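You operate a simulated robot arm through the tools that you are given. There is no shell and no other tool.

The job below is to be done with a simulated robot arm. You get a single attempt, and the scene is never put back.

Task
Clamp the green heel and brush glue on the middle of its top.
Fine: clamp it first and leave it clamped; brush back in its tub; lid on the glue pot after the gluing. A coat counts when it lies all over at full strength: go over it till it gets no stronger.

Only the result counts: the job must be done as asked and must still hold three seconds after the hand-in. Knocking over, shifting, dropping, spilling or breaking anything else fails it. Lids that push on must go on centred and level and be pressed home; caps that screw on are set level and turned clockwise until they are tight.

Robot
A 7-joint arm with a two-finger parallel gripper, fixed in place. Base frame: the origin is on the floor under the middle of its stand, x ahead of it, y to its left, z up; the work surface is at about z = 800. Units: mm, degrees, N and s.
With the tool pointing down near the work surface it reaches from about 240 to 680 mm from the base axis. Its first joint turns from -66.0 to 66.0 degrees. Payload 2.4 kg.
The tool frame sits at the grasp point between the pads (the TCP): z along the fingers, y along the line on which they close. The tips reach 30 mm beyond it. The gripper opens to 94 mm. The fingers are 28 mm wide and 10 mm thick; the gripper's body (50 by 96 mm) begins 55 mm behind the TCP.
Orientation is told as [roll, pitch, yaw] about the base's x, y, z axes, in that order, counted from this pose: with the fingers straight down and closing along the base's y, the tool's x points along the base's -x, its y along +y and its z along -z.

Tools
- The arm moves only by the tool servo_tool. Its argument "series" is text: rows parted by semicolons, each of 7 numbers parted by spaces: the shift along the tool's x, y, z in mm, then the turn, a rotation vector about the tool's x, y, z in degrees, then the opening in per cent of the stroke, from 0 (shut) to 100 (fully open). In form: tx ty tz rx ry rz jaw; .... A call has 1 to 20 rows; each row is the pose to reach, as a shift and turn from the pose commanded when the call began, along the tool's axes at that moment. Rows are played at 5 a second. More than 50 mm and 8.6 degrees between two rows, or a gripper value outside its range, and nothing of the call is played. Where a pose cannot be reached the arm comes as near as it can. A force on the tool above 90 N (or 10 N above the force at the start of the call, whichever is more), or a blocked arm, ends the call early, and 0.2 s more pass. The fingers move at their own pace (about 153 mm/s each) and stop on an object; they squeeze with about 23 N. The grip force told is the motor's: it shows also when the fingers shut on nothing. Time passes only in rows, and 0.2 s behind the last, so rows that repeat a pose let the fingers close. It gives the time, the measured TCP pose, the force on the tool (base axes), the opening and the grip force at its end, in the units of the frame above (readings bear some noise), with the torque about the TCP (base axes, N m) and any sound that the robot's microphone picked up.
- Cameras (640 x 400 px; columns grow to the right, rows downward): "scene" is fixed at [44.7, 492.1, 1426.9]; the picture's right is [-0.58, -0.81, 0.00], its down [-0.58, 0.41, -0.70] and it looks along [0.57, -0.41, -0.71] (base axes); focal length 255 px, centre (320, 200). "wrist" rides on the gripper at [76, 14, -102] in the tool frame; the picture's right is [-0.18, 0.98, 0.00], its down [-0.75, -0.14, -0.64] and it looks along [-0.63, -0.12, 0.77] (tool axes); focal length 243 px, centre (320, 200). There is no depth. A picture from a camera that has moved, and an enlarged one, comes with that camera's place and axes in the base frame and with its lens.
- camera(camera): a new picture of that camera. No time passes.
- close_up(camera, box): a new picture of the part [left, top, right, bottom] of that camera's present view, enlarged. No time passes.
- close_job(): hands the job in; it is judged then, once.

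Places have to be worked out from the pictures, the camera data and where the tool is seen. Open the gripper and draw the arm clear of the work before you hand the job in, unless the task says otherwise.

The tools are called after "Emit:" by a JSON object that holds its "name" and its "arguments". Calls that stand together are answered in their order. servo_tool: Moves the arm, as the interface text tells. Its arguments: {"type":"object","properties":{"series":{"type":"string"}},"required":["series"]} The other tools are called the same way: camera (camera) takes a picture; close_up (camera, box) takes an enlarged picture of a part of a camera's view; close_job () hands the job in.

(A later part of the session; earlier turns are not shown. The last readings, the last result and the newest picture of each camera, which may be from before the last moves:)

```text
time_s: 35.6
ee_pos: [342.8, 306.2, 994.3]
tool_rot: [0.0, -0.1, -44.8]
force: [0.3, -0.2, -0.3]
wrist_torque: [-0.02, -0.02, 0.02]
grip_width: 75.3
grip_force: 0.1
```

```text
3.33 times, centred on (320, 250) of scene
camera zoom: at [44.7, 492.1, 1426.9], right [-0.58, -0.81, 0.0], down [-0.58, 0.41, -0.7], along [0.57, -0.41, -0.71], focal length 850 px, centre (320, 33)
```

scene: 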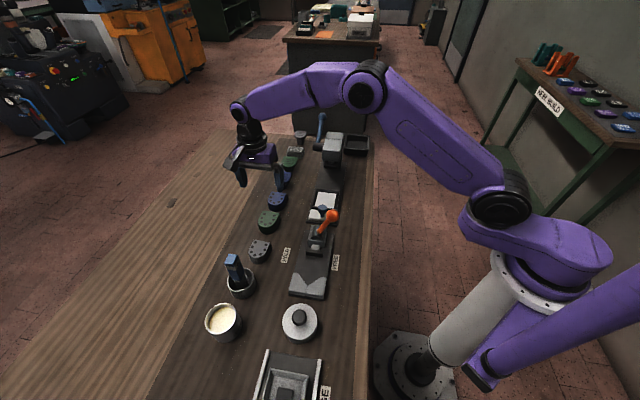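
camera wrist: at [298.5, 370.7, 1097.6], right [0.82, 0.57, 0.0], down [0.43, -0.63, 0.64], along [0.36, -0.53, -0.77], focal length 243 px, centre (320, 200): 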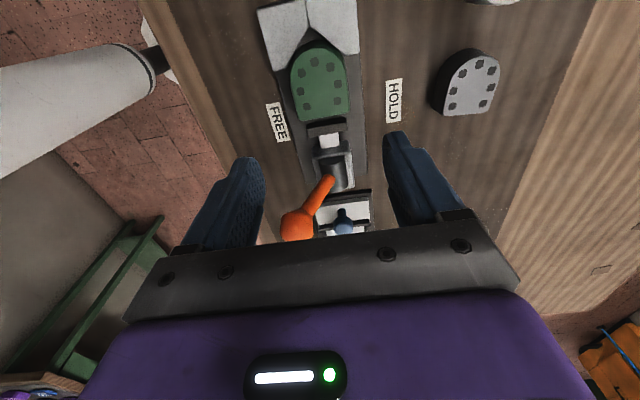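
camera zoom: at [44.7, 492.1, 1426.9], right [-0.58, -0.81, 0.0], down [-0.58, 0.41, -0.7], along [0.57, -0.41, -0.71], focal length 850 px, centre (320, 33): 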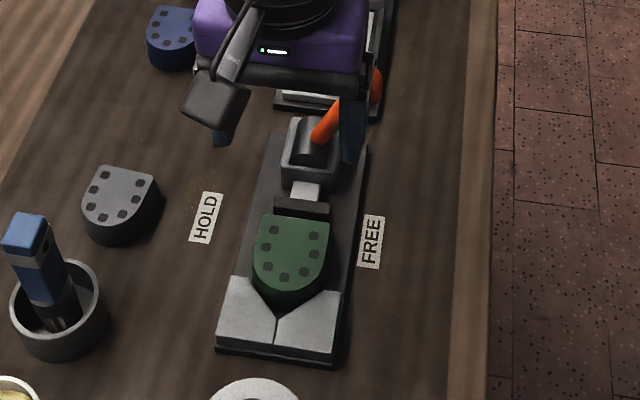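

The heel sits well in the V. Now I inspect the cam lever closely.

Emit:
{"name": "close_up", "arguments": {"camera": "wrist", "box": [240, 100, 400, 260]}}

Emit:
{"name": "close_up", "arguments": {"camera": "wrist", "box": [240, 0, 400, 150]}}

```text
2.50 times, centred on (320, 180) of wrist
camera zoom: at [298.5, 370.7, 1097.6], right [0.82, 0.57, 0.0], down [0.43, -0.63, 0.64], along [0.36, -0.53, -0.77], focal length 606 px, centre (320, 250)
```

zoom: 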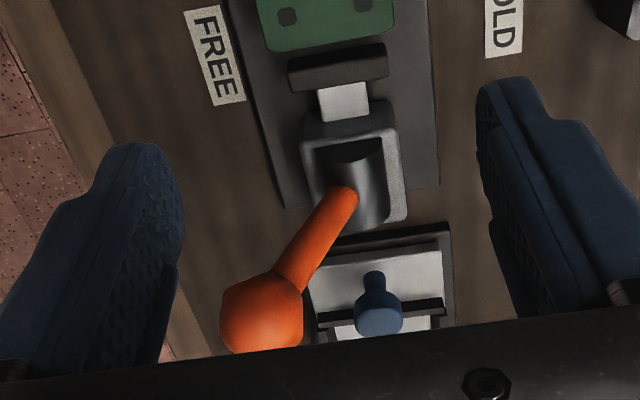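

```text
2.67 times, centred on (320, 75) of wrist
camera zoom: at [298.5, 370.7, 1097.6], right [0.82, 0.57, 0.0], down [0.43, -0.63, 0.64], along [0.36, -0.53, -0.77], focal length 647 px, centre (320, 533)
```

zoom: 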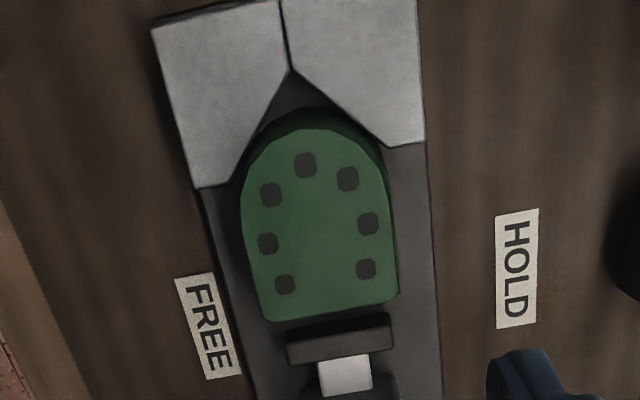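

The lever is a drum cam turning about the vise's long axis; its knob is at about u=-115, w=419, z=930, leaning to FREE. I'll close the fingers and go to the FREE side of the knob, ready to push it over toward HOLD.

Emit:
{"name": "servo_tool", "arguments": {"series": "-15 -15 0 0 0 0 50;-38 -33 0 0 0 0 0;-61 -52 0 0 0 0 0;-84 -70 0 0 0 0 0;-90 -79 0 0 0 0 0;-90 -79 15 0 0 0 0;-90 -79 35 0 0 0 0;-90 -79 50 0 0 0 0;-90 -79 50 0 0 0 0"}}

Emit:
{"name": "camera", "arguments": {"camera": "wrist"}}

Emit:
{"name": "close_up", "arguments": {"camera": "scene", "box": [260, 160, 400, 300]}}

```text
time_s: 37.6
ee_pos: [350.8, 187.9, 943.6]
tool_rot: [0.0, -0.1, -45.0]
force: [-0.6, 1.0, -0.6]
wrist_torque: [-0.03, -0.02, 0.01]
grip_width: 0.1
grip_force: 22.7
```

```text
taken
camera wrist: at [305.7, 252.6, 1046.6], right [0.82, 0.57, 0.0], down [0.43, -0.63, 0.64], along [0.36, -0.53, -0.77], focal length 243 px, centre (320, 200)
```

wrist: 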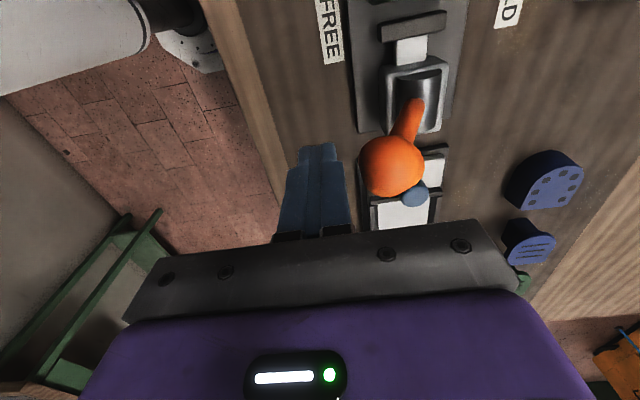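

```text
2.86 times, centred on (330, 230) of scene
camera zoom: at [44.7, 492.1, 1426.9], right [-0.58, -0.81, 0.0], down [-0.58, 0.41, -0.7], along [0.57, -0.41, -0.71], focal length 728 px, centre (291, 114)
```

zoom: 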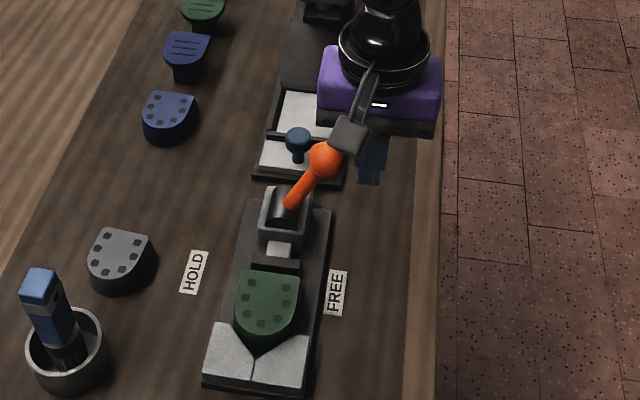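

The knob centre is 40 mm to the side of the fingers (radius about 18 mm), well aligned. I push sideways slowly.

Emit:
{"name": "servo_tool", "arguments": {"series": "0 5 0 0 0 0 0;0 10 0 0 0 0 0;0 14 0 0 0 0 0;0 18 0 0 0 0 0;0 22 0 0 0 0 0;0 26 0 0 0 0 0;0 30 0 0 0 0 0;0 34 0 0 0 0 0;0 38 0 0 0 0 0;0 42 0 0 0 0 0;0 46 0 0 0 0 0;0 50 0 0 0 0 0"}}

Emit:
{"name": "camera", "arguments": {"camera": "wrist"}}

Emit:
{"name": "close_up", "arguments": {"camera": "scene", "box": [260, 160, 400, 300]}}

```text
time_s: 38.8
ee_pos: [362.3, 200.8, 947.2]
tool_rot: [-0.8, 0.3, -45.1]
force: [-14.5, -10.5, 33.2]
wrist_torque: [0.31, -0.34, 0.02]
grip_width: 0.1
grip_force: 23.1
stopped in row 6: the force on the tool passed its limit at 98 N (the readings are from after the stop); the commanded pose is now the measured one
```

```text
taken
camera wrist: at [319.4, 265.6, 1049.4], right [0.83, 0.56, -0.01], down [0.44, -0.63, 0.64], along [0.35, -0.54, -0.77], focal length 243 px, centre (320, 200)
```

wrist: 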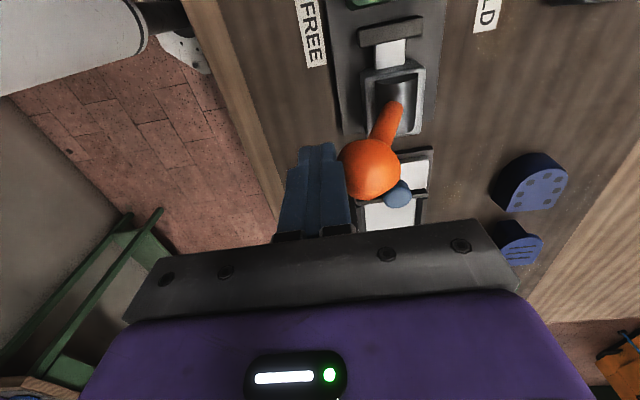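

```text
2.86 times, centred on (330, 230) of scene
camera zoom: at [43.9, 491.6, 1427.1], right [-0.58, -0.81, 0.0], down [-0.58, 0.41, -0.7], along [0.57, -0.41, -0.71], focal length 728 px, centre (291, 114)
```

zoom: 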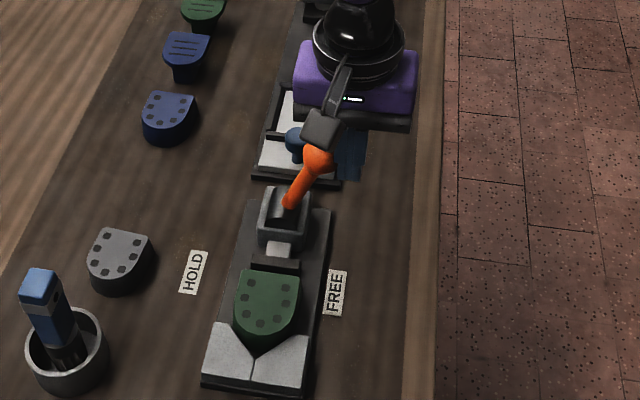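

The push was stopped: the upward force suggests a shoulder on the finger's outer side caught the knob. I'll back off, rise, and straddle the knob with the flat inner pads instead.

Emit:
{"name": "servo_tool", "arguments": {"series": "0 -5 0 0 0 0 0;0 -10 0 -0.4 0.2 0 0;0 -12 -20 -0.78 0.36 0 0;0 -12 -50 -0.78 0.36 0 40;0 -12 -60 -0.78 0.36 0 75;0 -12 -60 -0.78 0.36 0 75"}}

Emit:
{"name": "camera", "arguments": {"camera": "wrist"}}

Emit:
{"name": "close_up", "arguments": {"camera": "scene", "box": [280, 180, 360, 280]}}

```text
time_s: 40.2
ee_pos: [357.3, 194.3, 1005.7]
tool_rot: [0.3, 0.5, -45.0]
force: [0.6, 0.3, -0.6]
wrist_torque: [0.01, 0.01, 0.01]
grip_width: 70.6
grip_force: 0.0
```

```text
taken
camera wrist: at [312.6, 257.0, 1109.6], right [0.83, 0.56, 0.0], down [0.43, -0.64, 0.63], along [0.36, -0.52, -0.77], focal length 243 px, centre (320, 200)
```

wrist: 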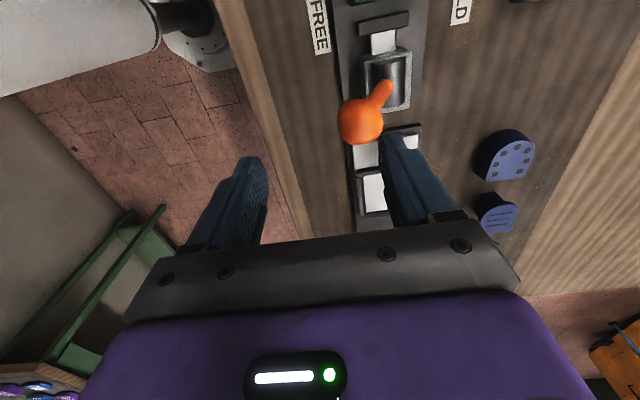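

```text
4.00 times, centred on (320, 230) of scene
camera zoom: at [44.6, 492.1, 1426.9], right [-0.58, -0.81, 0.0], down [-0.58, 0.41, -0.7], along [0.57, -0.41, -0.71], focal length 1020 px, centre (320, 80)
```

zoom: 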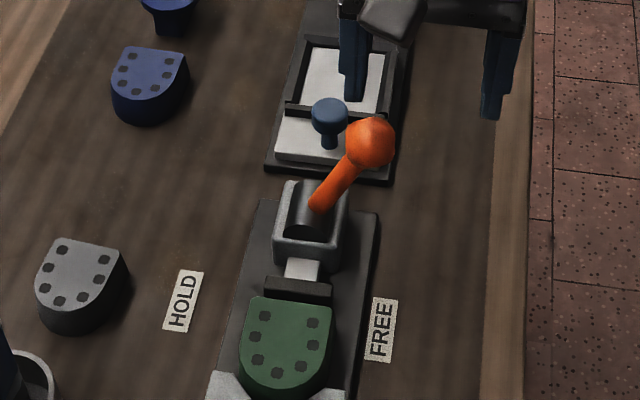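

Emit:
{"name": "close_up", "arguments": {"camera": "wrist", "box": [320, 0, 460, 160]}}

Emit:
{"name": "close_up", "arguments": {"camera": "scene", "box": [295, 205, 345, 265]}}

```text
2.50 times, centred on (390, 80) of wrist
camera zoom: at [312.6, 257.0, 1109.6], right [0.83, 0.56, 0.0], down [0.43, -0.64, 0.63], along [0.36, -0.52, -0.77], focal length 606 px, centre (145, 500)
```

zoom: 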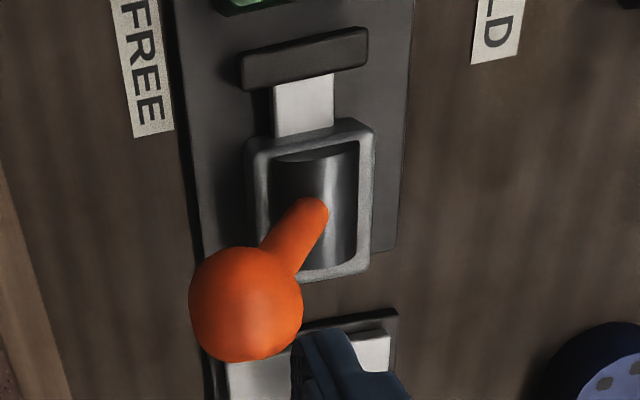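

```text
6.67 times, centred on (320, 235) of scene
camera zoom: at [44.6, 492.1, 1426.9], right [-0.58, -0.81, 0.0], down [-0.58, 0.41, -0.7], along [0.57, -0.41, -0.71], focal length 1700 px, centre (320, -33)
```

zoom: 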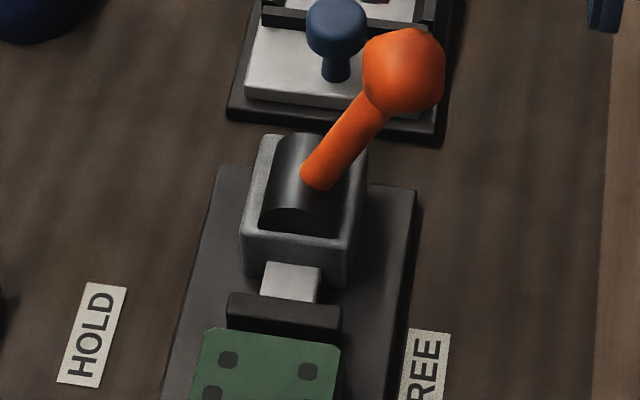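

The cam axis is along the vise; the knob is at about w=420, z=932. I'll straddle it with the open fingers and come down.

Emit:
{"name": "servo_tool", "arguments": {"series": "0 10 0 -0.14 -0.56 0 75;0 20 0 -0.14 -0.56 0 75;0 30 0 -0.14 -0.56 0 75;0 30 20 -0.14 -0.56 0 75;0 30 40 -0.14 -0.56 0 75;0 30 57 -0.14 -0.56 0 75;0 30 57 -0.14 -0.56 0 75"}}

Emit:
{"name": "camera", "arguments": {"camera": "wrist"}}

```text
time_s: 41.8
ee_pos: [377.6, 215.9, 948.8]
tool_rot: [0.4, -0.2, -45.0]
force: [0.5, -0.7, -0.2]
wrist_torque: [-0.01, 0.01, -0.03]
grip_width: 70.3
grip_force: 0.0
```

```text
taken
camera wrist: at [332.5, 279.3, 1051.9], right [0.83, 0.56, 0.01], down [0.43, -0.64, 0.64], along [0.37, -0.53, -0.77], focal length 243 px, centre (320, 200)
```

wrist: 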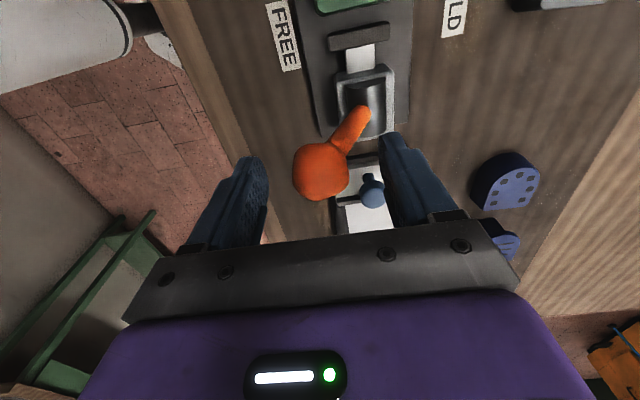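

The knob is centred between the fingers. I'll narrow the opening and push toward HOLD slowly, following the arc.

Emit:
{"name": "servo_tool", "arguments": {"series": "0 0 0 0 0 0 50;0 3 0 0 0 0 50;0 6 0 0 0 0 50;0 8 0 0 0 0 50;0 10 -0.8 0 0 0 50;0 12 -1.5 0 0 0 50;0 14 -2.2 0 0 0 50;0 16 -2.9 0 0 0 50"}}

Emit:
{"name": "camera", "arguments": {"camera": "wrist"}}

```text
time_s: 43.6
ee_pos: [388.2, 226.6, 951.0]
tool_rot: [0.4, -0.1, -45.0]
force: [-1.2, -1.9, 0.9]
wrist_torque: [-0.06, 0.02, 0.02]
grip_width: 48.8
grip_force: 1.9
```

```text
taken
camera wrist: at [343.7, 290.5, 1054.7], right [0.83, 0.56, 0.01], down [0.43, -0.64, 0.64], along [0.37, -0.53, -0.77], focal length 243 px, centre (320, 200)
```

wrist: 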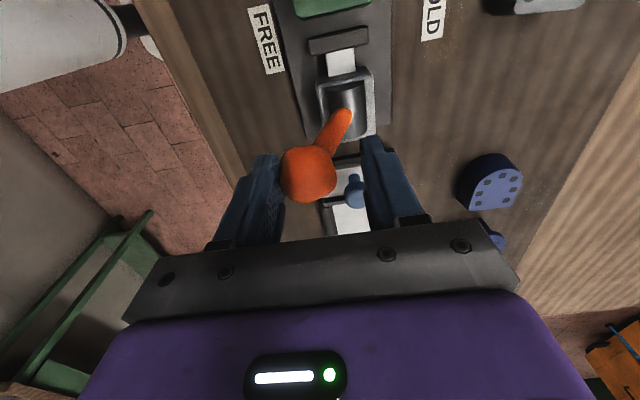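

The lever now swings easily (~2 N). I continue along the arc past vertical toward HOLD.

Emit:
{"name": "servo_tool", "arguments": {"series": "0 4 -1.2 0 0 0 50;0 8 -2.1 0 0 0 50;0 12 -2.9 0 0 0 50;0 16 -3.5 0 0 0 50;0 20 -4 0 0 0 50;0 24 -4.3 0 0 0 50;0 28 -4.4 0 0 0 50;0 32 -4.3 0 0 0 50"}}

Emit:
{"name": "camera", "arguments": {"camera": "wrist"}}

Emit:
{"name": "close_up", "arguments": {"camera": "scene", "box": [260, 180, 380, 300]}}

```text
time_s: 45.4
ee_pos: [410.8, 249.3, 955.7]
tool_rot: [0.4, -0.1, -45.0]
force: [-0.4, -0.4, -0.4]
wrist_torque: [-0.02, 0.02, 0.02]
grip_width: 47.6
grip_force: 0.5
```

```text
taken
camera wrist: at [366.2, 313.0, 1059.6], right [0.83, 0.56, 0.01], down [0.43, -0.64, 0.64], along [0.37, -0.53, -0.77], focal length 243 px, centre (320, 200)
```

wrist: 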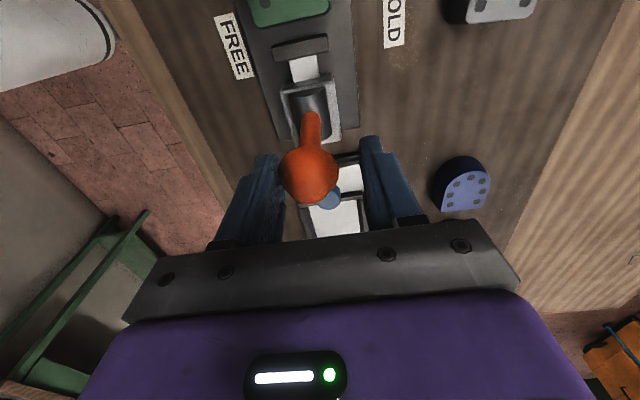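

```text
3.33 times, centred on (320, 240) of scene
camera zoom: at [44.6, 492.1, 1426.9], right [-0.58, -0.81, 0.0], down [-0.58, 0.41, -0.7], along [0.57, -0.41, -0.71], focal length 850 px, centre (320, 67)
```

zoom: 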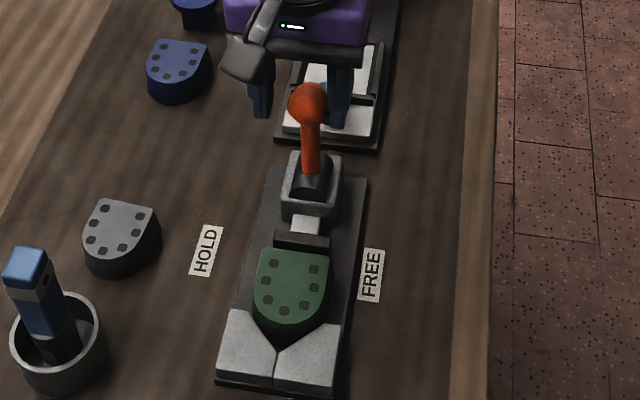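

The lever is about upright and still light. I keep pushing over toward the HOLD side, lowering along the arc.

Emit:
{"name": "servo_tool", "arguments": {"series": "0 4 0.1 0 0 0 50;0 8 0.4 0 0 0 50;0 12 1 0 0 0 50;0 16 1.8 0 0 0 50;0 20 2.7 0 0 0 50;0 24 4 0 0 0 50"}}

Emit:
{"name": "close_up", "arguments": {"camera": "wrist", "box": [220, 0, 420, 240]}}

Emit:
{"name": "close_up", "arguments": {"camera": "scene", "box": [260, 180, 380, 300]}}

```text
time_s: 46.8
ee_pos: [429.8, 266.7, 951.6]
tool_rot: [0.4, -0.1, -45.0]
force: [0.8, 0.4, -0.5]
wrist_torque: [0.03, 0.02, 0.01]
grip_width: 47.1
grip_force: 0.0
```

```text
1.67 times, centred on (320, 120) of wrist
camera zoom: at [383.6, 330.3, 1055.4], right [0.83, 0.56, 0.01], down [0.43, -0.64, 0.64], along [0.37, -0.53, -0.77], focal length 404 px, centre (320, 333)
```

zoom: 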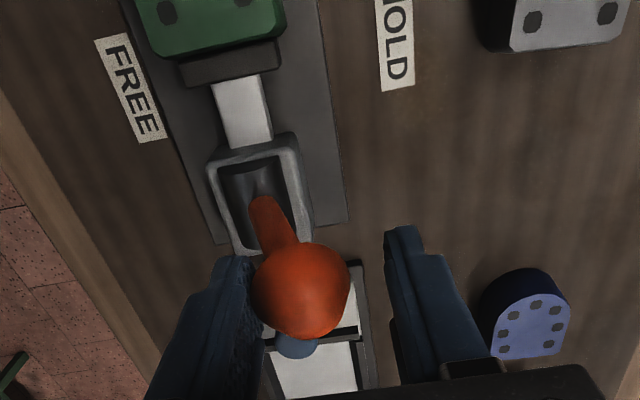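

```text
3.33 times, centred on (320, 240) of scene
camera zoom: at [44.7, 492.1, 1426.9], right [-0.58, -0.81, 0.0], down [-0.58, 0.41, -0.7], along [0.57, -0.41, -0.71], focal length 850 px, centre (320, 67)
```

zoom: 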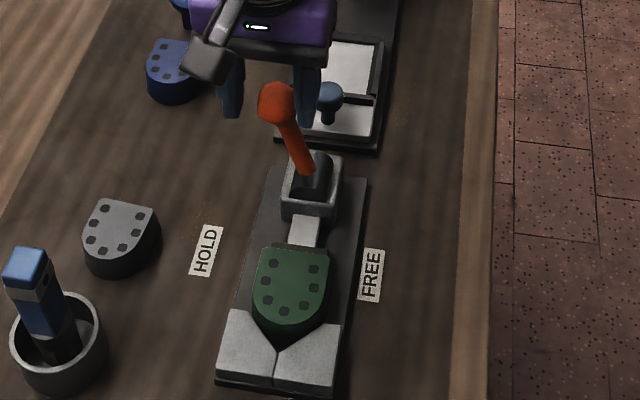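

The jaw has advanced to the heel. I continue pushing in small steps and watch the force.

Emit:
{"name": "servo_tool", "arguments": {"series": "0 3 1 0 0 0 50;0 6 2.2 0 0 0 50;0 9 3.5 0 0 0 50;0 12 5 0 0 0 50"}}

Emit:
{"name": "close_up", "arguments": {"camera": "scene", "box": [260, 180, 380, 300]}}

```text
time_s: 47.8
ee_pos: [437.9, 274.6, 946.4]
tool_rot: [0.4, -0.1, -45.0]
force: [0.4, -0.3, -0.3]
wrist_torque: [0.0, 0.01, 0.01]
grip_width: 47.0
grip_force: 0.0
```

```text
3.33 times, centred on (320, 240) of scene
camera zoom: at [44.7, 492.1, 1426.9], right [-0.58, -0.81, 0.0], down [-0.58, 0.41, -0.7], along [0.57, -0.41, -0.71], focal length 850 px, centre (320, 67)
```

zoom: 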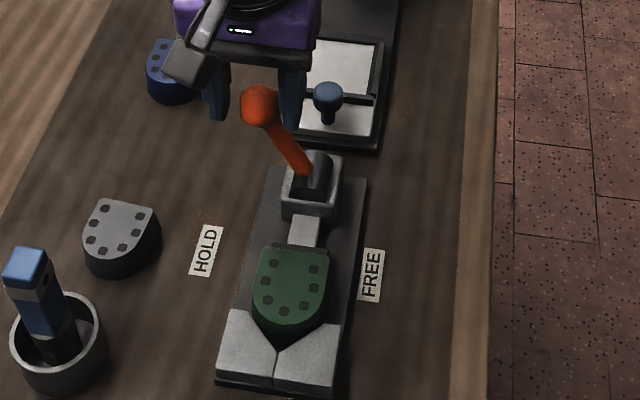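

Emit:
{"name": "servo_tool", "arguments": {"series": "0 2 1 0 0 0 50;0 4 2.1 0 0 0 50;0 6 3.2 0 0 0 50;0 8 4.4 0 0 0 50"}}

Emit:
{"name": "close_up", "arguments": {"camera": "wrist", "box": [220, 0, 420, 240]}}

Emit:
{"name": "close_up", "arguments": {"camera": "scene", "box": [260, 180, 380, 300]}}

```text
time_s: 48.8
ee_pos: [441.8, 279.5, 942.8]
tool_rot: [0.1, 0.0, -45.2]
force: [-9.4, -9.4, 11.7]
wrist_torque: [-0.45, 0.56, -0.06]
grip_width: 54.1
grip_force: 6.0
```

```text
1.67 times, centred on (320, 120) of wrist
camera zoom: at [396.4, 343.4, 1046.2], right [0.83, 0.56, 0.0], down [0.43, -0.63, 0.64], along [0.36, -0.53, -0.77], focal length 404 px, centre (320, 333)
```

zoom: 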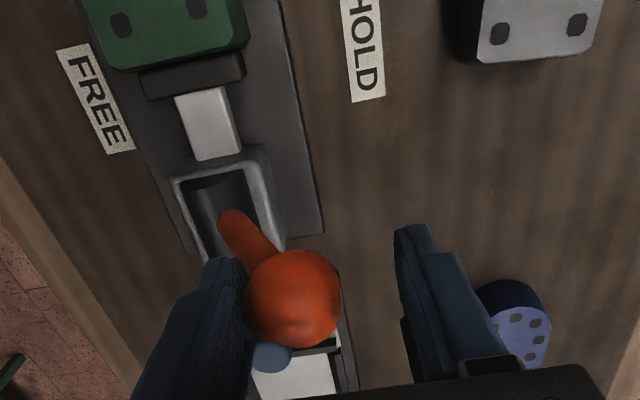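

```text
3.33 times, centred on (320, 240) of scene
camera zoom: at [44.2, 491.8, 1427.0], right [-0.58, -0.81, 0.0], down [-0.58, 0.41, -0.7], along [0.57, -0.41, -0.71], focal length 850 px, centre (320, 67)
```

zoom: 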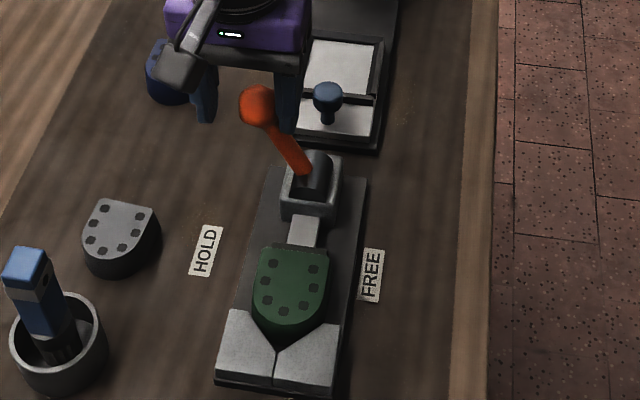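

The lever now resists (13 N) at the mirrored angle, so it looks fully over at HOLD. I'll back off a little, rise clear, and check that it stays and the jaw is tight.

Emit:
{"name": "servo_tool", "arguments": {"series": "0 -4 0 0 0 0 60;0 -6 0 0 0 0 75;0 -6 -20 0 0 0 75;0 -6 -45 0 0 0 75;0 -6 -70 0 0 0 75;0 -20 -100 0 0 0 75;0 -20 -100 0 0 0 75"}}

Emit:
{"name": "camera", "arguments": {"camera": "wrist"}}

Emit:
{"name": "close_up", "arguments": {"camera": "scene", "box": [270, 190, 350, 300]}}

```text
time_s: 50.4
ee_pos: [428.9, 265.2, 1043.1]
tool_rot: [0.3, -0.1, -45.0]
force: [0.3, -0.1, 0.0]
wrist_torque: [0.0, -0.01, 0.0]
grip_width: 70.5
grip_force: 0.1
```

```text
taken
camera wrist: at [382.4, 329.1, 1146.1], right [0.83, 0.56, 0.01], down [0.43, -0.64, 0.64], along [0.37, -0.53, -0.77], focal length 243 px, centre (320, 200)
```

wrist: 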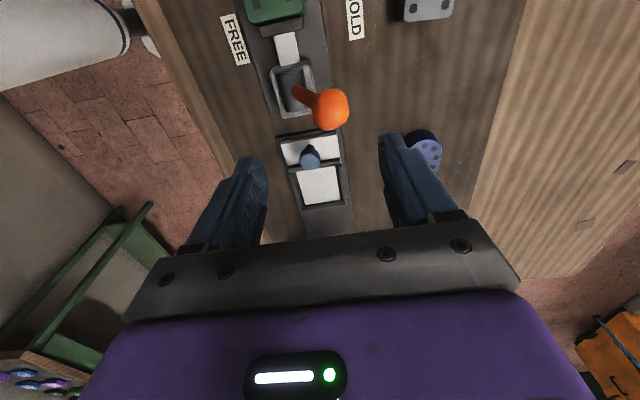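

```text
3.64 times, centred on (310, 245) of scene
camera zoom: at [44.6, 492.1, 1426.9], right [-0.58, -0.81, 0.0], down [-0.58, 0.41, -0.7], along [0.57, -0.41, -0.71], focal length 927 px, centre (356, 36)
```

zoom: 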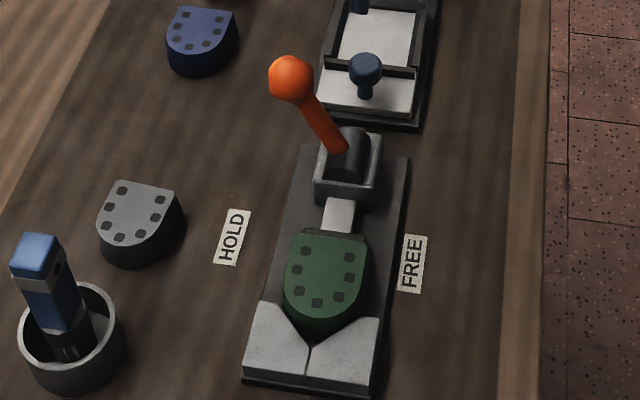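

The lever is fully over (mirror position of FREE) and the jaw is against the heel. Next I study the brush, tub, pot and lid.

Emit:
{"name": "close_up", "arguments": {"camera": "scene", "box": [210, 240, 274, 304]}}

Emit:
{"name": "close_up", "arguments": {"camera": "scene", "box": [190, 290, 254, 354]}}

Emit:
{"name": "close_up", "arguments": {"camera": "scene", "box": [268, 290, 332, 354]}}

Emit:
{"name": "close_up", "arguments": {"camera": "scene", "box": [285, 240, 335, 300]}}

```text
6.25 times, centred on (242, 272) of scene
camera zoom: at [44.6, 492.1, 1426.9], right [-0.58, -0.81, 0.0], down [-0.58, 0.41, -0.7], along [0.57, -0.41, -0.71], focal length 1593 px, centre (808, -250)
```

zoom: 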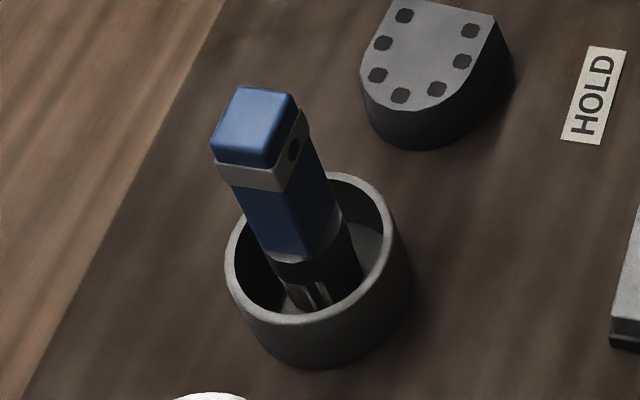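

```text
6.25 times, centred on (222, 322) of scene
camera zoom: at [44.6, 492.1, 1426.9], right [-0.58, -0.81, 0.0], down [-0.58, 0.41, -0.7], along [0.57, -0.41, -0.71], focal length 1593 px, centre (932, -562)
```

zoom: 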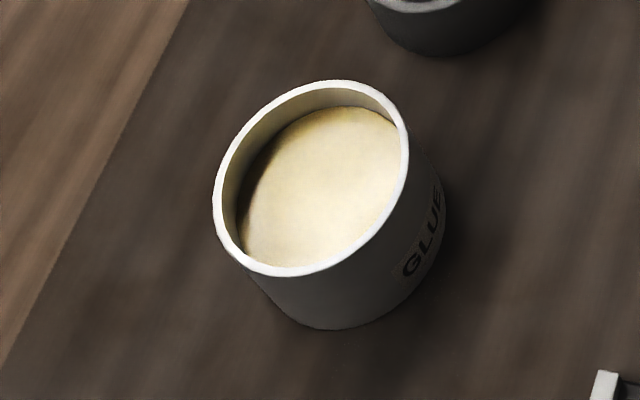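

```text
6.25 times, centred on (300, 322) of scene
camera zoom: at [44.6, 492.1, 1426.9], right [-0.58, -0.81, 0.0], down [-0.58, 0.41, -0.7], along [0.57, -0.41, -0.71], focal length 1593 px, centre (445, -562)
```

zoom: 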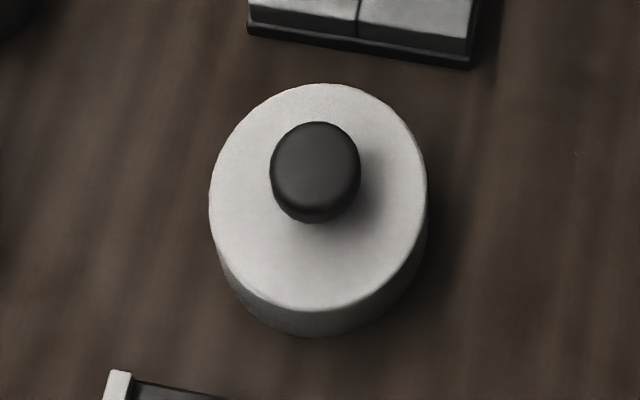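

```text
6.67 times, centred on (310, 270) of scene
camera zoom: at [44.6, 492.1, 1426.9], right [-0.58, -0.81, 0.0], down [-0.58, 0.41, -0.7], along [0.57, -0.41, -0.71], focal length 1700 px, centre (387, -267)
```

zoom: 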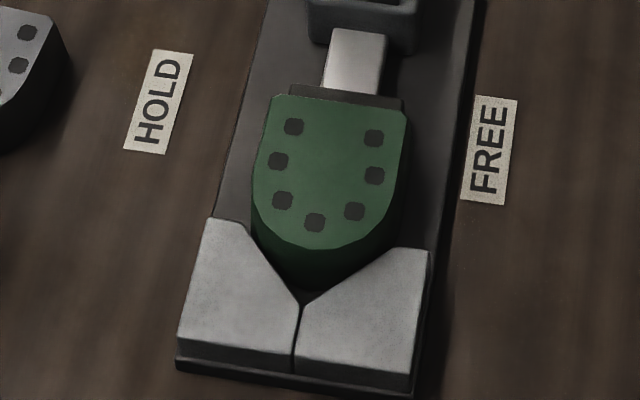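

The heel is gripped by the jaw. The brush stands upright in the middle of its tub at about (402,476), top at z≈935, with a handle about 20 mm across the bench by 27 mm along it. I move above it with the fingers open.

Emit:
{"name": "servo_tool", "arguments": {"series": "28 22 0 0.28 -0.14 0 75;56 43 0 0.28 -0.14 0 75;84 65 0 0.28 -0.14 0 75;112 87 0 0.28 -0.14 0 75;140 108 0 0.28 -0.14 0 75;168 130 0 0.28 -0.14 0 75;168 130 40 0.28 -0.14 0 75;168 130 40 0.28 -0.14 0 75"}}

Emit:
{"name": "camera", "arguments": {"camera": "wrist"}}

Emit:
{"name": "close_up", "arguments": {"camera": "wrist", "box": [220, 60, 420, 240]}}

Emit:
{"name": "close_up", "arguments": {"camera": "scene", "box": [190, 200, 290, 310]}}

```text
time_s: 52.2
ee_pos: [400.7, 477.3, 1003.9]
tool_rot: [0.1, -0.3, -45.0]
force: [-0.1, -0.3, -0.3]
wrist_torque: [-0.04, -0.01, 0.02]
grip_width: 70.3
grip_force: 0.0
```

```text
taken
camera wrist: at [356.0, 541.0, 1106.1], right [0.83, 0.56, 0.0], down [0.43, -0.63, 0.64], along [0.37, -0.53, -0.76], focal length 243 px, centre (320, 200)
```

wrist: 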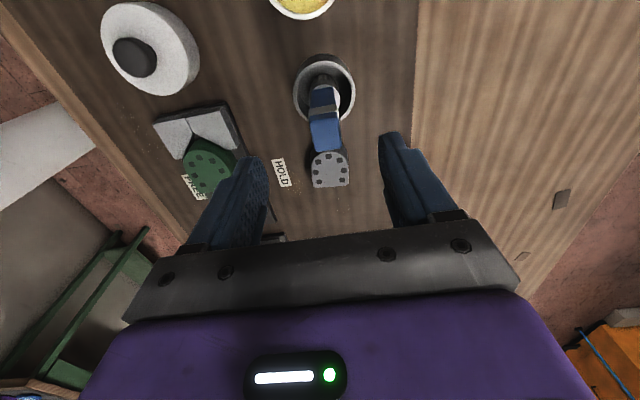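

```text
2.22 times, centred on (320, 150) of wrist
camera zoom: at [356.0, 541.0, 1106.1], right [0.83, 0.56, 0.0], down [0.43, -0.63, 0.64], along [0.37, -0.53, -0.76], focal length 539 px, centre (320, 311)
```

zoom: 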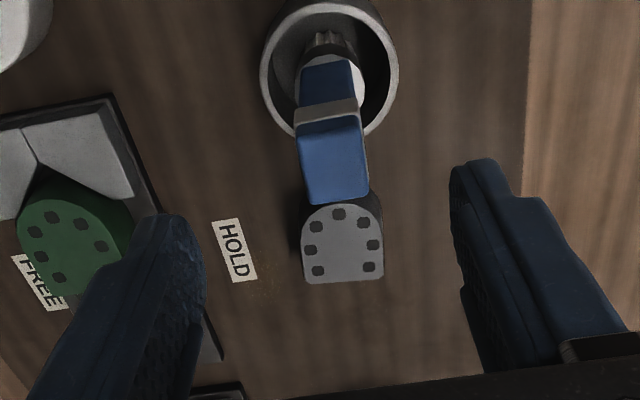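

```text
3.64 times, centred on (240, 255) of scene
camera zoom: at [44.6, 492.2, 1426.9], right [-0.58, -0.81, 0.0], down [-0.58, 0.41, -0.7], along [0.57, -0.41, -0.71], focal length 927 px, centre (611, 0)
```

zoom: 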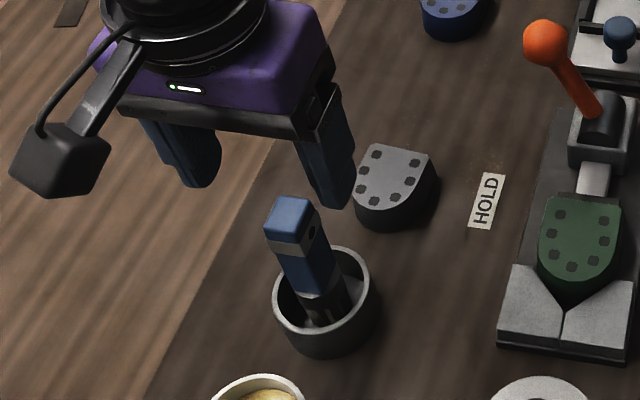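

The handle's top is about 4.8 mm to tool +y and turned about 3°. I correct for this and come lower to check again.

Emit:
{"name": "servo_tool", "arguments": {"series": "-2 4.5 10 0 0 1.5 75;-2 4.5 25 0 0 3 75;-2 4.5 36 0 0 3 75;-2 4.5 36 0 0 3 75"}}

Emit:
{"name": "camera", "arguments": {"camera": "wrist"}}

Emit:
{"name": "close_up", "arguments": {"camera": "wrist", "box": [220, 60, 420, 240]}}

```text
time_s: 53.2
ee_pos: [405.4, 479.3, 968.3]
tool_rot: [0.1, -0.2, -48.0]
force: [0.4, 1.0, 1.6]
wrist_torque: [-0.03, -0.02, -0.01]
grip_width: 70.4
grip_force: 0.1
```

```text
taken
camera wrist: at [364.3, 544.8, 1070.9], right [0.85, 0.52, 0.0], down [0.4, -0.65, 0.64], along [0.34, -0.55, -0.76], focal length 243 px, centre (320, 200)
```

wrist: 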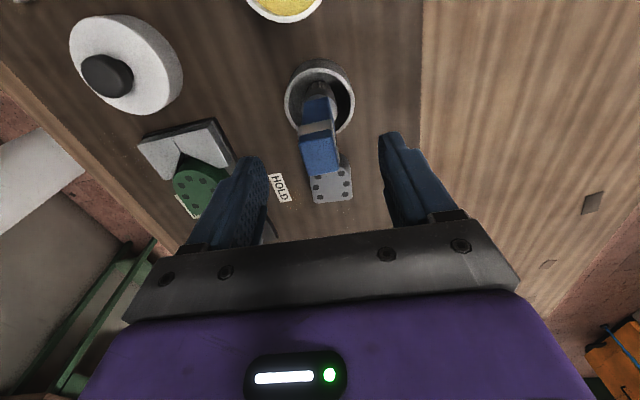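

```text
2.22 times, centred on (320, 150) of wrist
camera zoom: at [364.3, 544.8, 1070.9], right [0.85, 0.52, 0.0], down [0.4, -0.65, 0.64], along [0.34, -0.55, -0.76], focal length 539 px, centre (320, 311)
```

zoom: 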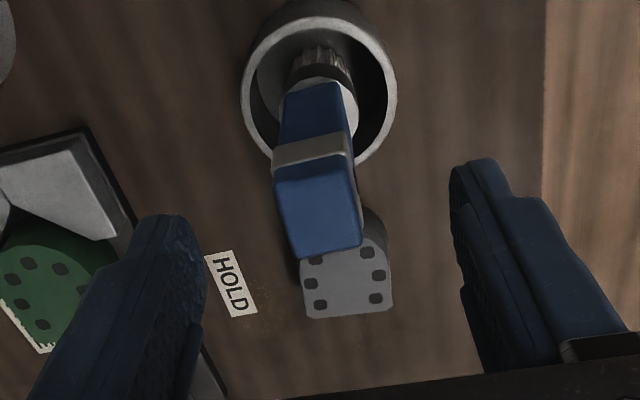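

Centred and square now; the tub centre and brush top coincide, so the brush is upright. I descend to grip height and close gently.

Emit:
{"name": "servo_tool", "arguments": {"series": "0.5 0.5 20 0 0 0 75;0.5 0.5 40 0 0 0 75;0.5 0.5 55 0 0 0 75;0.5 0.5 63 0 0 0 75;0.5 0.5 63 0 0 0 50;0.5 0.5 63 0 0 0 35;0.5 0.5 63 0 0 0 0;0.5 0.5 63 0 0 0 0;0.5 0.5 63 0 0 0 0"}}

Emit:
{"name": "camera", "arguments": {"camera": "wrist"}}

Emit:
{"name": "close_up", "arguments": {"camera": "scene", "box": [190, 220, 290, 310]}}

```text
time_s: 55.2
ee_pos: [406.3, 478.4, 904.5]
tool_rot: [0.1, -0.1, -48.0]
force: [-0.5, -0.8, 0.4]
wrist_torque: [0.0, 0.0, 0.03]
grip_width: 31.8
grip_force: 23.1
```

```text
taken
camera wrist: at [364.9, 545.6, 1007.8], right [0.85, 0.52, 0.0], down [0.4, -0.65, 0.64], along [0.34, -0.55, -0.76], focal length 243 px, centre (320, 200)
```

wrist: 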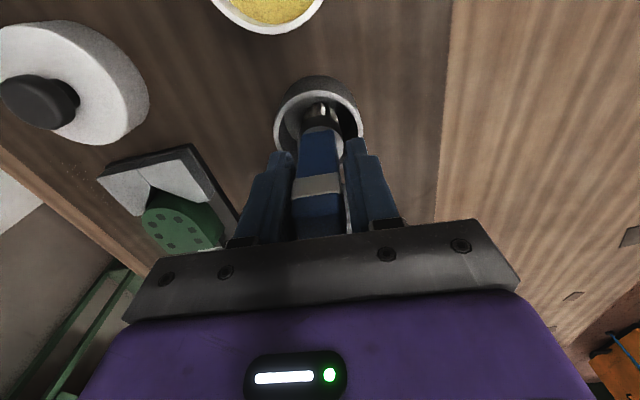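

```text
4.44 times, centred on (240, 265) of scene
camera zoom: at [44.7, 492.1, 1426.9], right [-0.58, -0.81, 0.0], down [-0.58, 0.41, -0.7], along [0.57, -0.41, -0.71], focal length 1133 px, centre (676, -89)
```

zoom: 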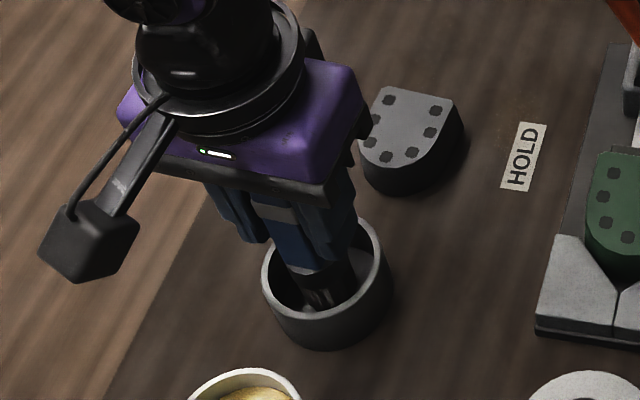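

Emit:
{"name": "close_up", "arguments": {"camera": "wrist", "box": [250, 70, 390, 250]}}

Emit:
{"name": "close_up", "arguments": {"camera": "scene", "box": [225, 245, 275, 295]}}

```text
2.22 times, centred on (320, 160) of wrist
camera zoom: at [364.9, 545.6, 1007.8], right [0.85, 0.52, 0.0], down [0.4, -0.65, 0.64], along [0.34, -0.55, -0.76], focal length 539 px, centre (320, 289)
```

zoom: 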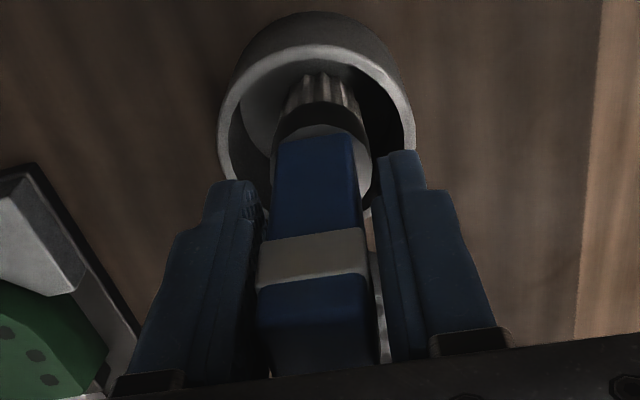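

```text
8.00 times, centred on (250, 270) of scene
camera zoom: at [44.7, 492.1, 1426.9], right [-0.58, -0.81, 0.0], down [-0.58, 0.41, -0.7], along [0.57, -0.41, -0.71], focal length 2040 px, centre (880, -360)
```

zoom: 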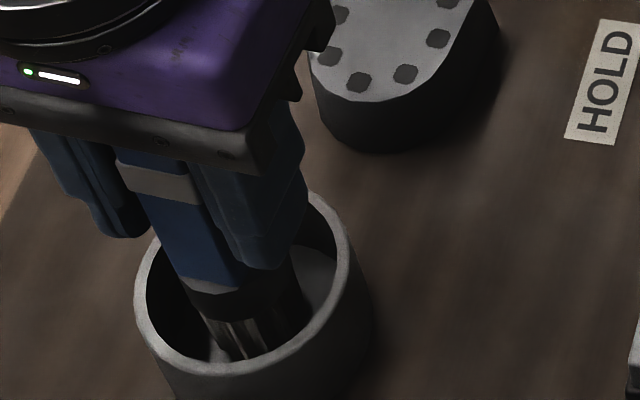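

Emit:
{"name": "close_up", "arguments": {"camera": "wrist", "box": [285, 140, 365, 240]}}

Emit:
{"name": "close_up", "arguments": {"camera": "scene", "box": [228, 250, 258, 280]}}

```text
4.00 times, centred on (325, 190) of wrist
camera zoom: at [364.9, 545.6, 1007.8], right [0.85, 0.52, 0.0], down [0.4, -0.65, 0.64], along [0.34, -0.55, -0.76], focal length 970 px, centre (300, 240)
```

zoom: 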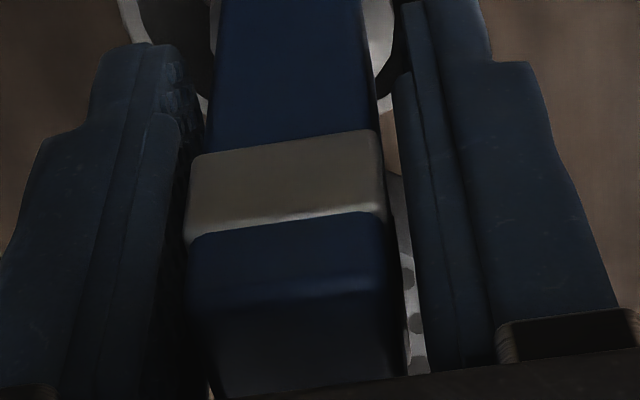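

```text
13.33 times, centred on (243, 265) of scene
camera zoom: at [44.7, 492.1, 1426.9], right [-0.58, -0.81, 0.0], down [-0.58, 0.41, -0.7], along [0.57, -0.41, -0.71], focal length 3399 px, centre (1347, -667)
```

zoom: 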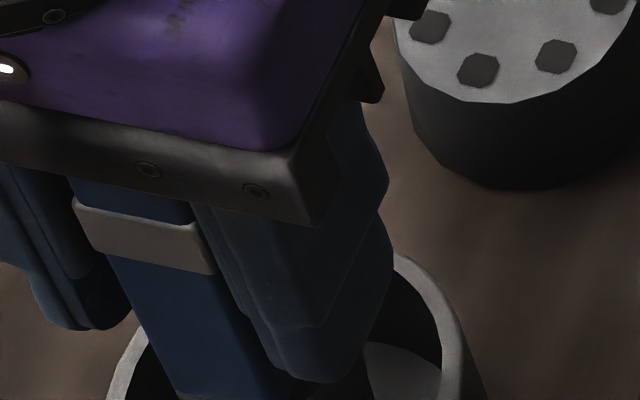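

The width reads 31.8 mm, more than the handle's ~23 mm, so the tips may be on the round ferrule below. I'll reopen, rise 12 mm and close again to compare.

Emit:
{"name": "servo_tool", "arguments": {"series": "0 0 0 0 0 0 45;0 0 0 0 0 0 50;0 0 -6 0 0 0 50;0 0 -12 0 0 0 50;0 0 -12 0 0 0 35;0 0 -12 0 0 0 0;0 0 -12 0 0 0 0;0 0 -12 0 0 0 0"}}

Emit:
{"name": "close_up", "arguments": {"camera": "wrist", "box": [250, 70, 390, 250]}}

```text
time_s: 57.0
ee_pos: [406.7, 479.0, 915.6]
tool_rot: [0.2, -0.2, -48.0]
force: [0.8, -0.9, 1.6]
wrist_torque: [-0.05, 0.02, 0.01]
grip_width: 31.9
grip_force: 23.0
```

```text
2.22 times, centred on (320, 160) of wrist
camera zoom: at [365.1, 545.8, 1019.8], right [0.85, 0.52, 0.0], down [0.4, -0.65, 0.64], along [0.34, -0.55, -0.76], focal length 539 px, centre (320, 289)
```

zoom: 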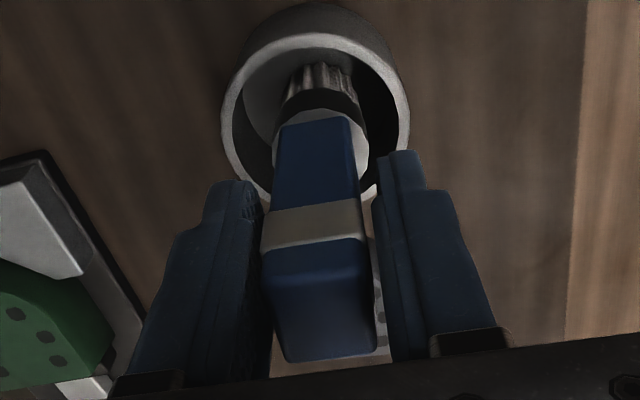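

Same width, so something (pins at the band) sticks out on these two faces; I'd better grip the other two faces. I open, rise above the brush, and turn the tool 90°.

Emit:
{"name": "servo_tool", "arguments": {"series": "0 0 0 0 0 0 60;0 0 0 0 0 0 75;0 0 -25 0 0 0 75;0 0 -55 0 0 0 75;0 0 -60 0 0 -8 75;0 0 -60 0 0 -16 75;0 0 -60 0 0 -24 75;0 0 -60 0 0 -32 75;0 0 -60 0 0 -40 75;0 0 -60 0 0 -48 75;0 0 -60 0 0 -56 75;0 0 -60 0 0 -64 75;0 0 -60 0 0 -72 75;0 0 -60 0 0 -80 75;0 0 -60 0 0 -88 75;0 0 -60 0 0 -90 75;0 0 -60 0 0 -90 75"}}

Emit:
{"name": "camera", "arguments": {"camera": "wrist"}}

Emit:
{"name": "close_up", "arguments": {"camera": "wrist", "box": [240, 60, 400, 240]}}

Emit:
{"name": "close_up", "arguments": {"camera": "scene", "box": [220, 240, 280, 300]}}

```text
time_s: 60.6
ee_pos: [406.6, 478.9, 976.6]
tool_rot: [-0.2, -0.1, 42.0]
force: [0.2, 0.1, 0.3]
wrist_torque: [0.01, 0.01, 0.01]
grip_width: 70.8
grip_force: 0.0
```

```text
taken
camera wrist: at [338.8, 439.0, 1079.4], right [-0.52, 0.85, 0.0], down [0.65, 0.4, 0.64], along [0.55, 0.33, -0.77], focal length 243 px, centre (320, 200)
```

wrist: 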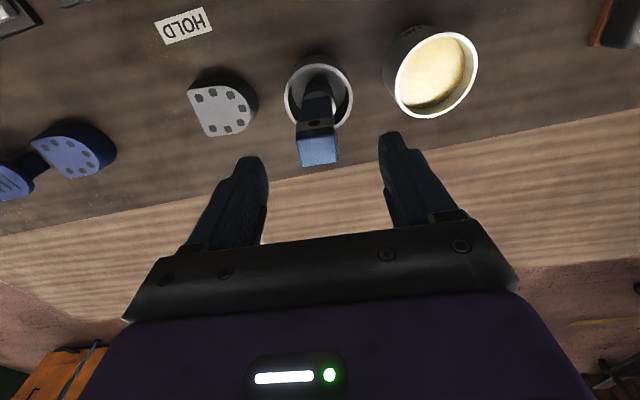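

```text
2.22 times, centred on (320, 150) of wrist
camera zoom: at [338.8, 439.0, 1079.4], right [-0.52, 0.85, 0.0], down [0.65, 0.4, 0.64], along [0.55, 0.33, -0.77], focal length 539 px, centre (320, 311)
```

zoom: 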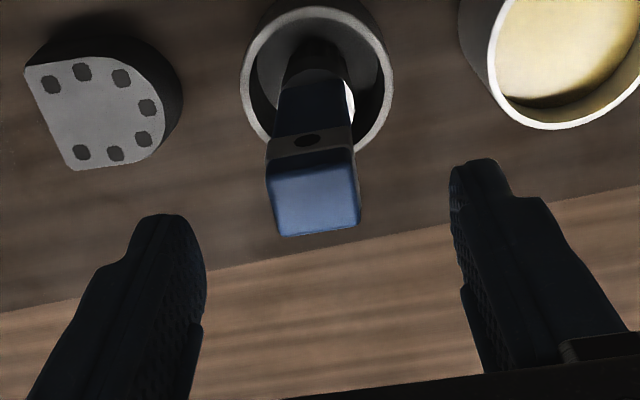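

```text
6.67 times, centred on (250, 270) of scene
camera zoom: at [44.7, 492.1, 1426.9], right [-0.58, -0.81, 0.0], down [-0.58, 0.41, -0.7], along [0.57, -0.41, -0.71], focal length 1700 px, centre (787, -267)
```

zoom: 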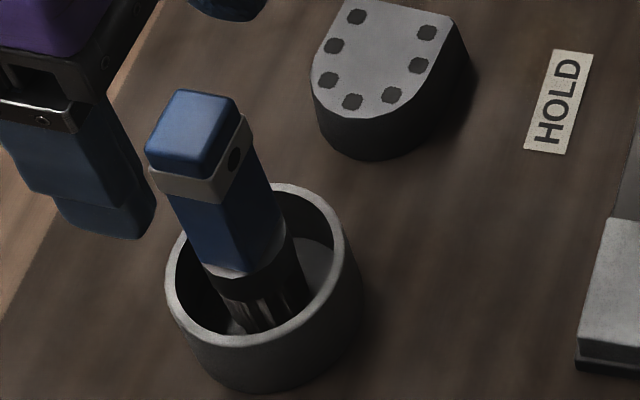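

From this side the handle's top measures about 20 mm (across) by 25 mm (along), centre 1 mm off. I shift 1 mm, descend and close on these two faces.

Emit:
{"name": "servo_tool", "arguments": {"series": "0 -1 20 0 0 0 75;0 -1 40 0 0 0 75;0 -1 55 0 0 0 75;0 -1 66 0 0 0 75;0 -1 66 0 0 0 50;0 -1 66 0 0 0 35;0 -1 66 0 0 0 0;0 -1 66 0 0 0 0;0 -1 66 0 0 0 0"}}

Emit:
{"name": "close_up", "arguments": {"camera": "wrist", "box": [250, 70, 390, 250]}}

Emit:
{"name": "close_up", "arguments": {"camera": "scene", "box": [220, 240, 280, 300]}}

```text
time_s: 62.6
ee_pos: [407.8, 478.4, 910.7]
tool_rot: [-0.2, -0.1, 42.0]
force: [-0.4, 0.2, 0.1]
wrist_torque: [0.0, -0.01, 0.02]
grip_width: 31.5
grip_force: 23.4
```

```text
2.22 times, centred on (320, 160) of wrist
camera zoom: at [339.8, 438.2, 1013.9], right [-0.52, 0.85, 0.0], down [0.65, 0.4, 0.64], along [0.55, 0.33, -0.77], focal length 539 px, centre (320, 289)
```

zoom: 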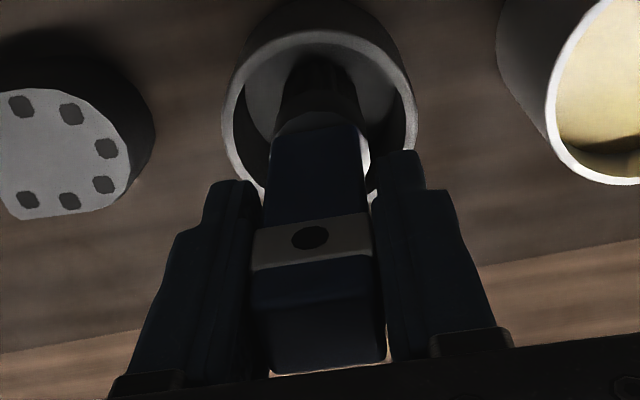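

```text
6.67 times, centred on (250, 270) of scene
camera zoom: at [44.7, 492.2, 1426.9], right [-0.58, -0.81, 0.0], down [-0.58, 0.41, -0.7], along [0.57, -0.41, -0.71], focal length 1700 px, centre (787, -267)
```

zoom: 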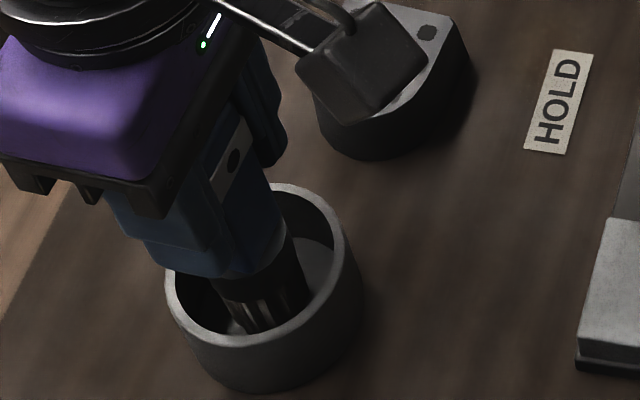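

In this direction it also reads 31.5 mm and now the pads sit close on the handle, so the grip is fine. I lift slowly a little to see if the brush comes along.

Emit:
{"name": "servo_tool", "arguments": {"series": "0 0 -1 0 0 0 0;0 0 -3 0 0 0 0;0 0 -6 0 0 0 0;0 0 -10 0 0 0 0;0 0 -15 0 0 0 0;0 0 -20 0 0 0 0;0 0 -25 0 0 0 0;0 0 -29 0 0 0 0;0 0 -30 0 0 0 0"}}

Emit:
{"name": "camera", "arguments": {"camera": "wrist"}}

Emit:
{"name": "close_up", "arguments": {"camera": "scene", "box": [210, 230, 290, 310]}}

```text
time_s: 64.6
ee_pos: [406.6, 478.8, 941.0]
tool_rot: [-0.3, -0.1, 42.0]
force: [0.7, 0.1, -1.6]
wrist_torque: [0.01, 0.0, 0.01]
grip_width: 31.7
grip_force: 23.0
```

```text
taken
camera wrist: at [339.3, 438.2, 1043.7], right [-0.52, 0.85, 0.0], down [0.65, 0.4, 0.64], along [0.55, 0.33, -0.77], focal length 243 px, centre (320, 200)
```

wrist: 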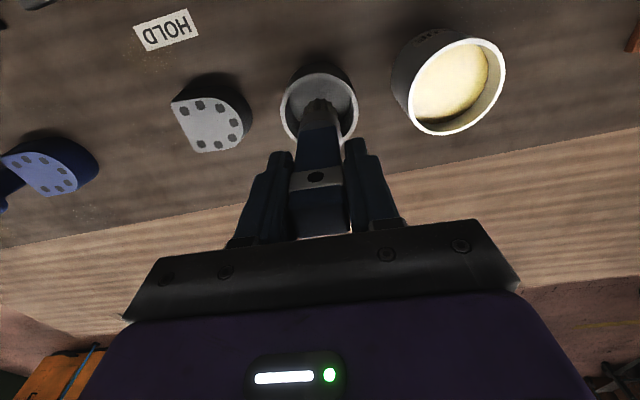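

```text
5.00 times, centred on (250, 270) of scene
camera zoom: at [44.7, 492.2, 1426.9], right [-0.58, -0.81, 0.0], down [-0.58, 0.41, -0.7], along [0.57, -0.41, -0.71], focal length 1275 px, centre (670, -150)
```

zoom: 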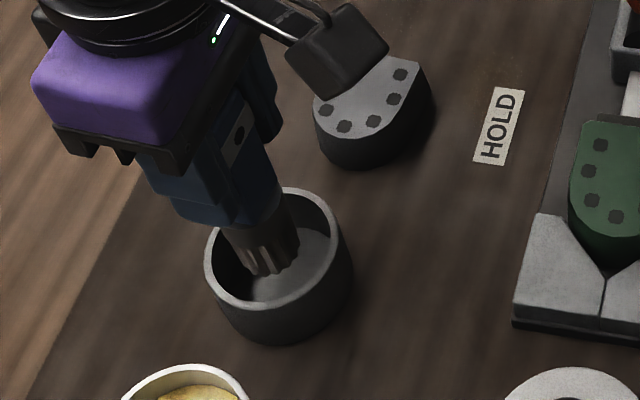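

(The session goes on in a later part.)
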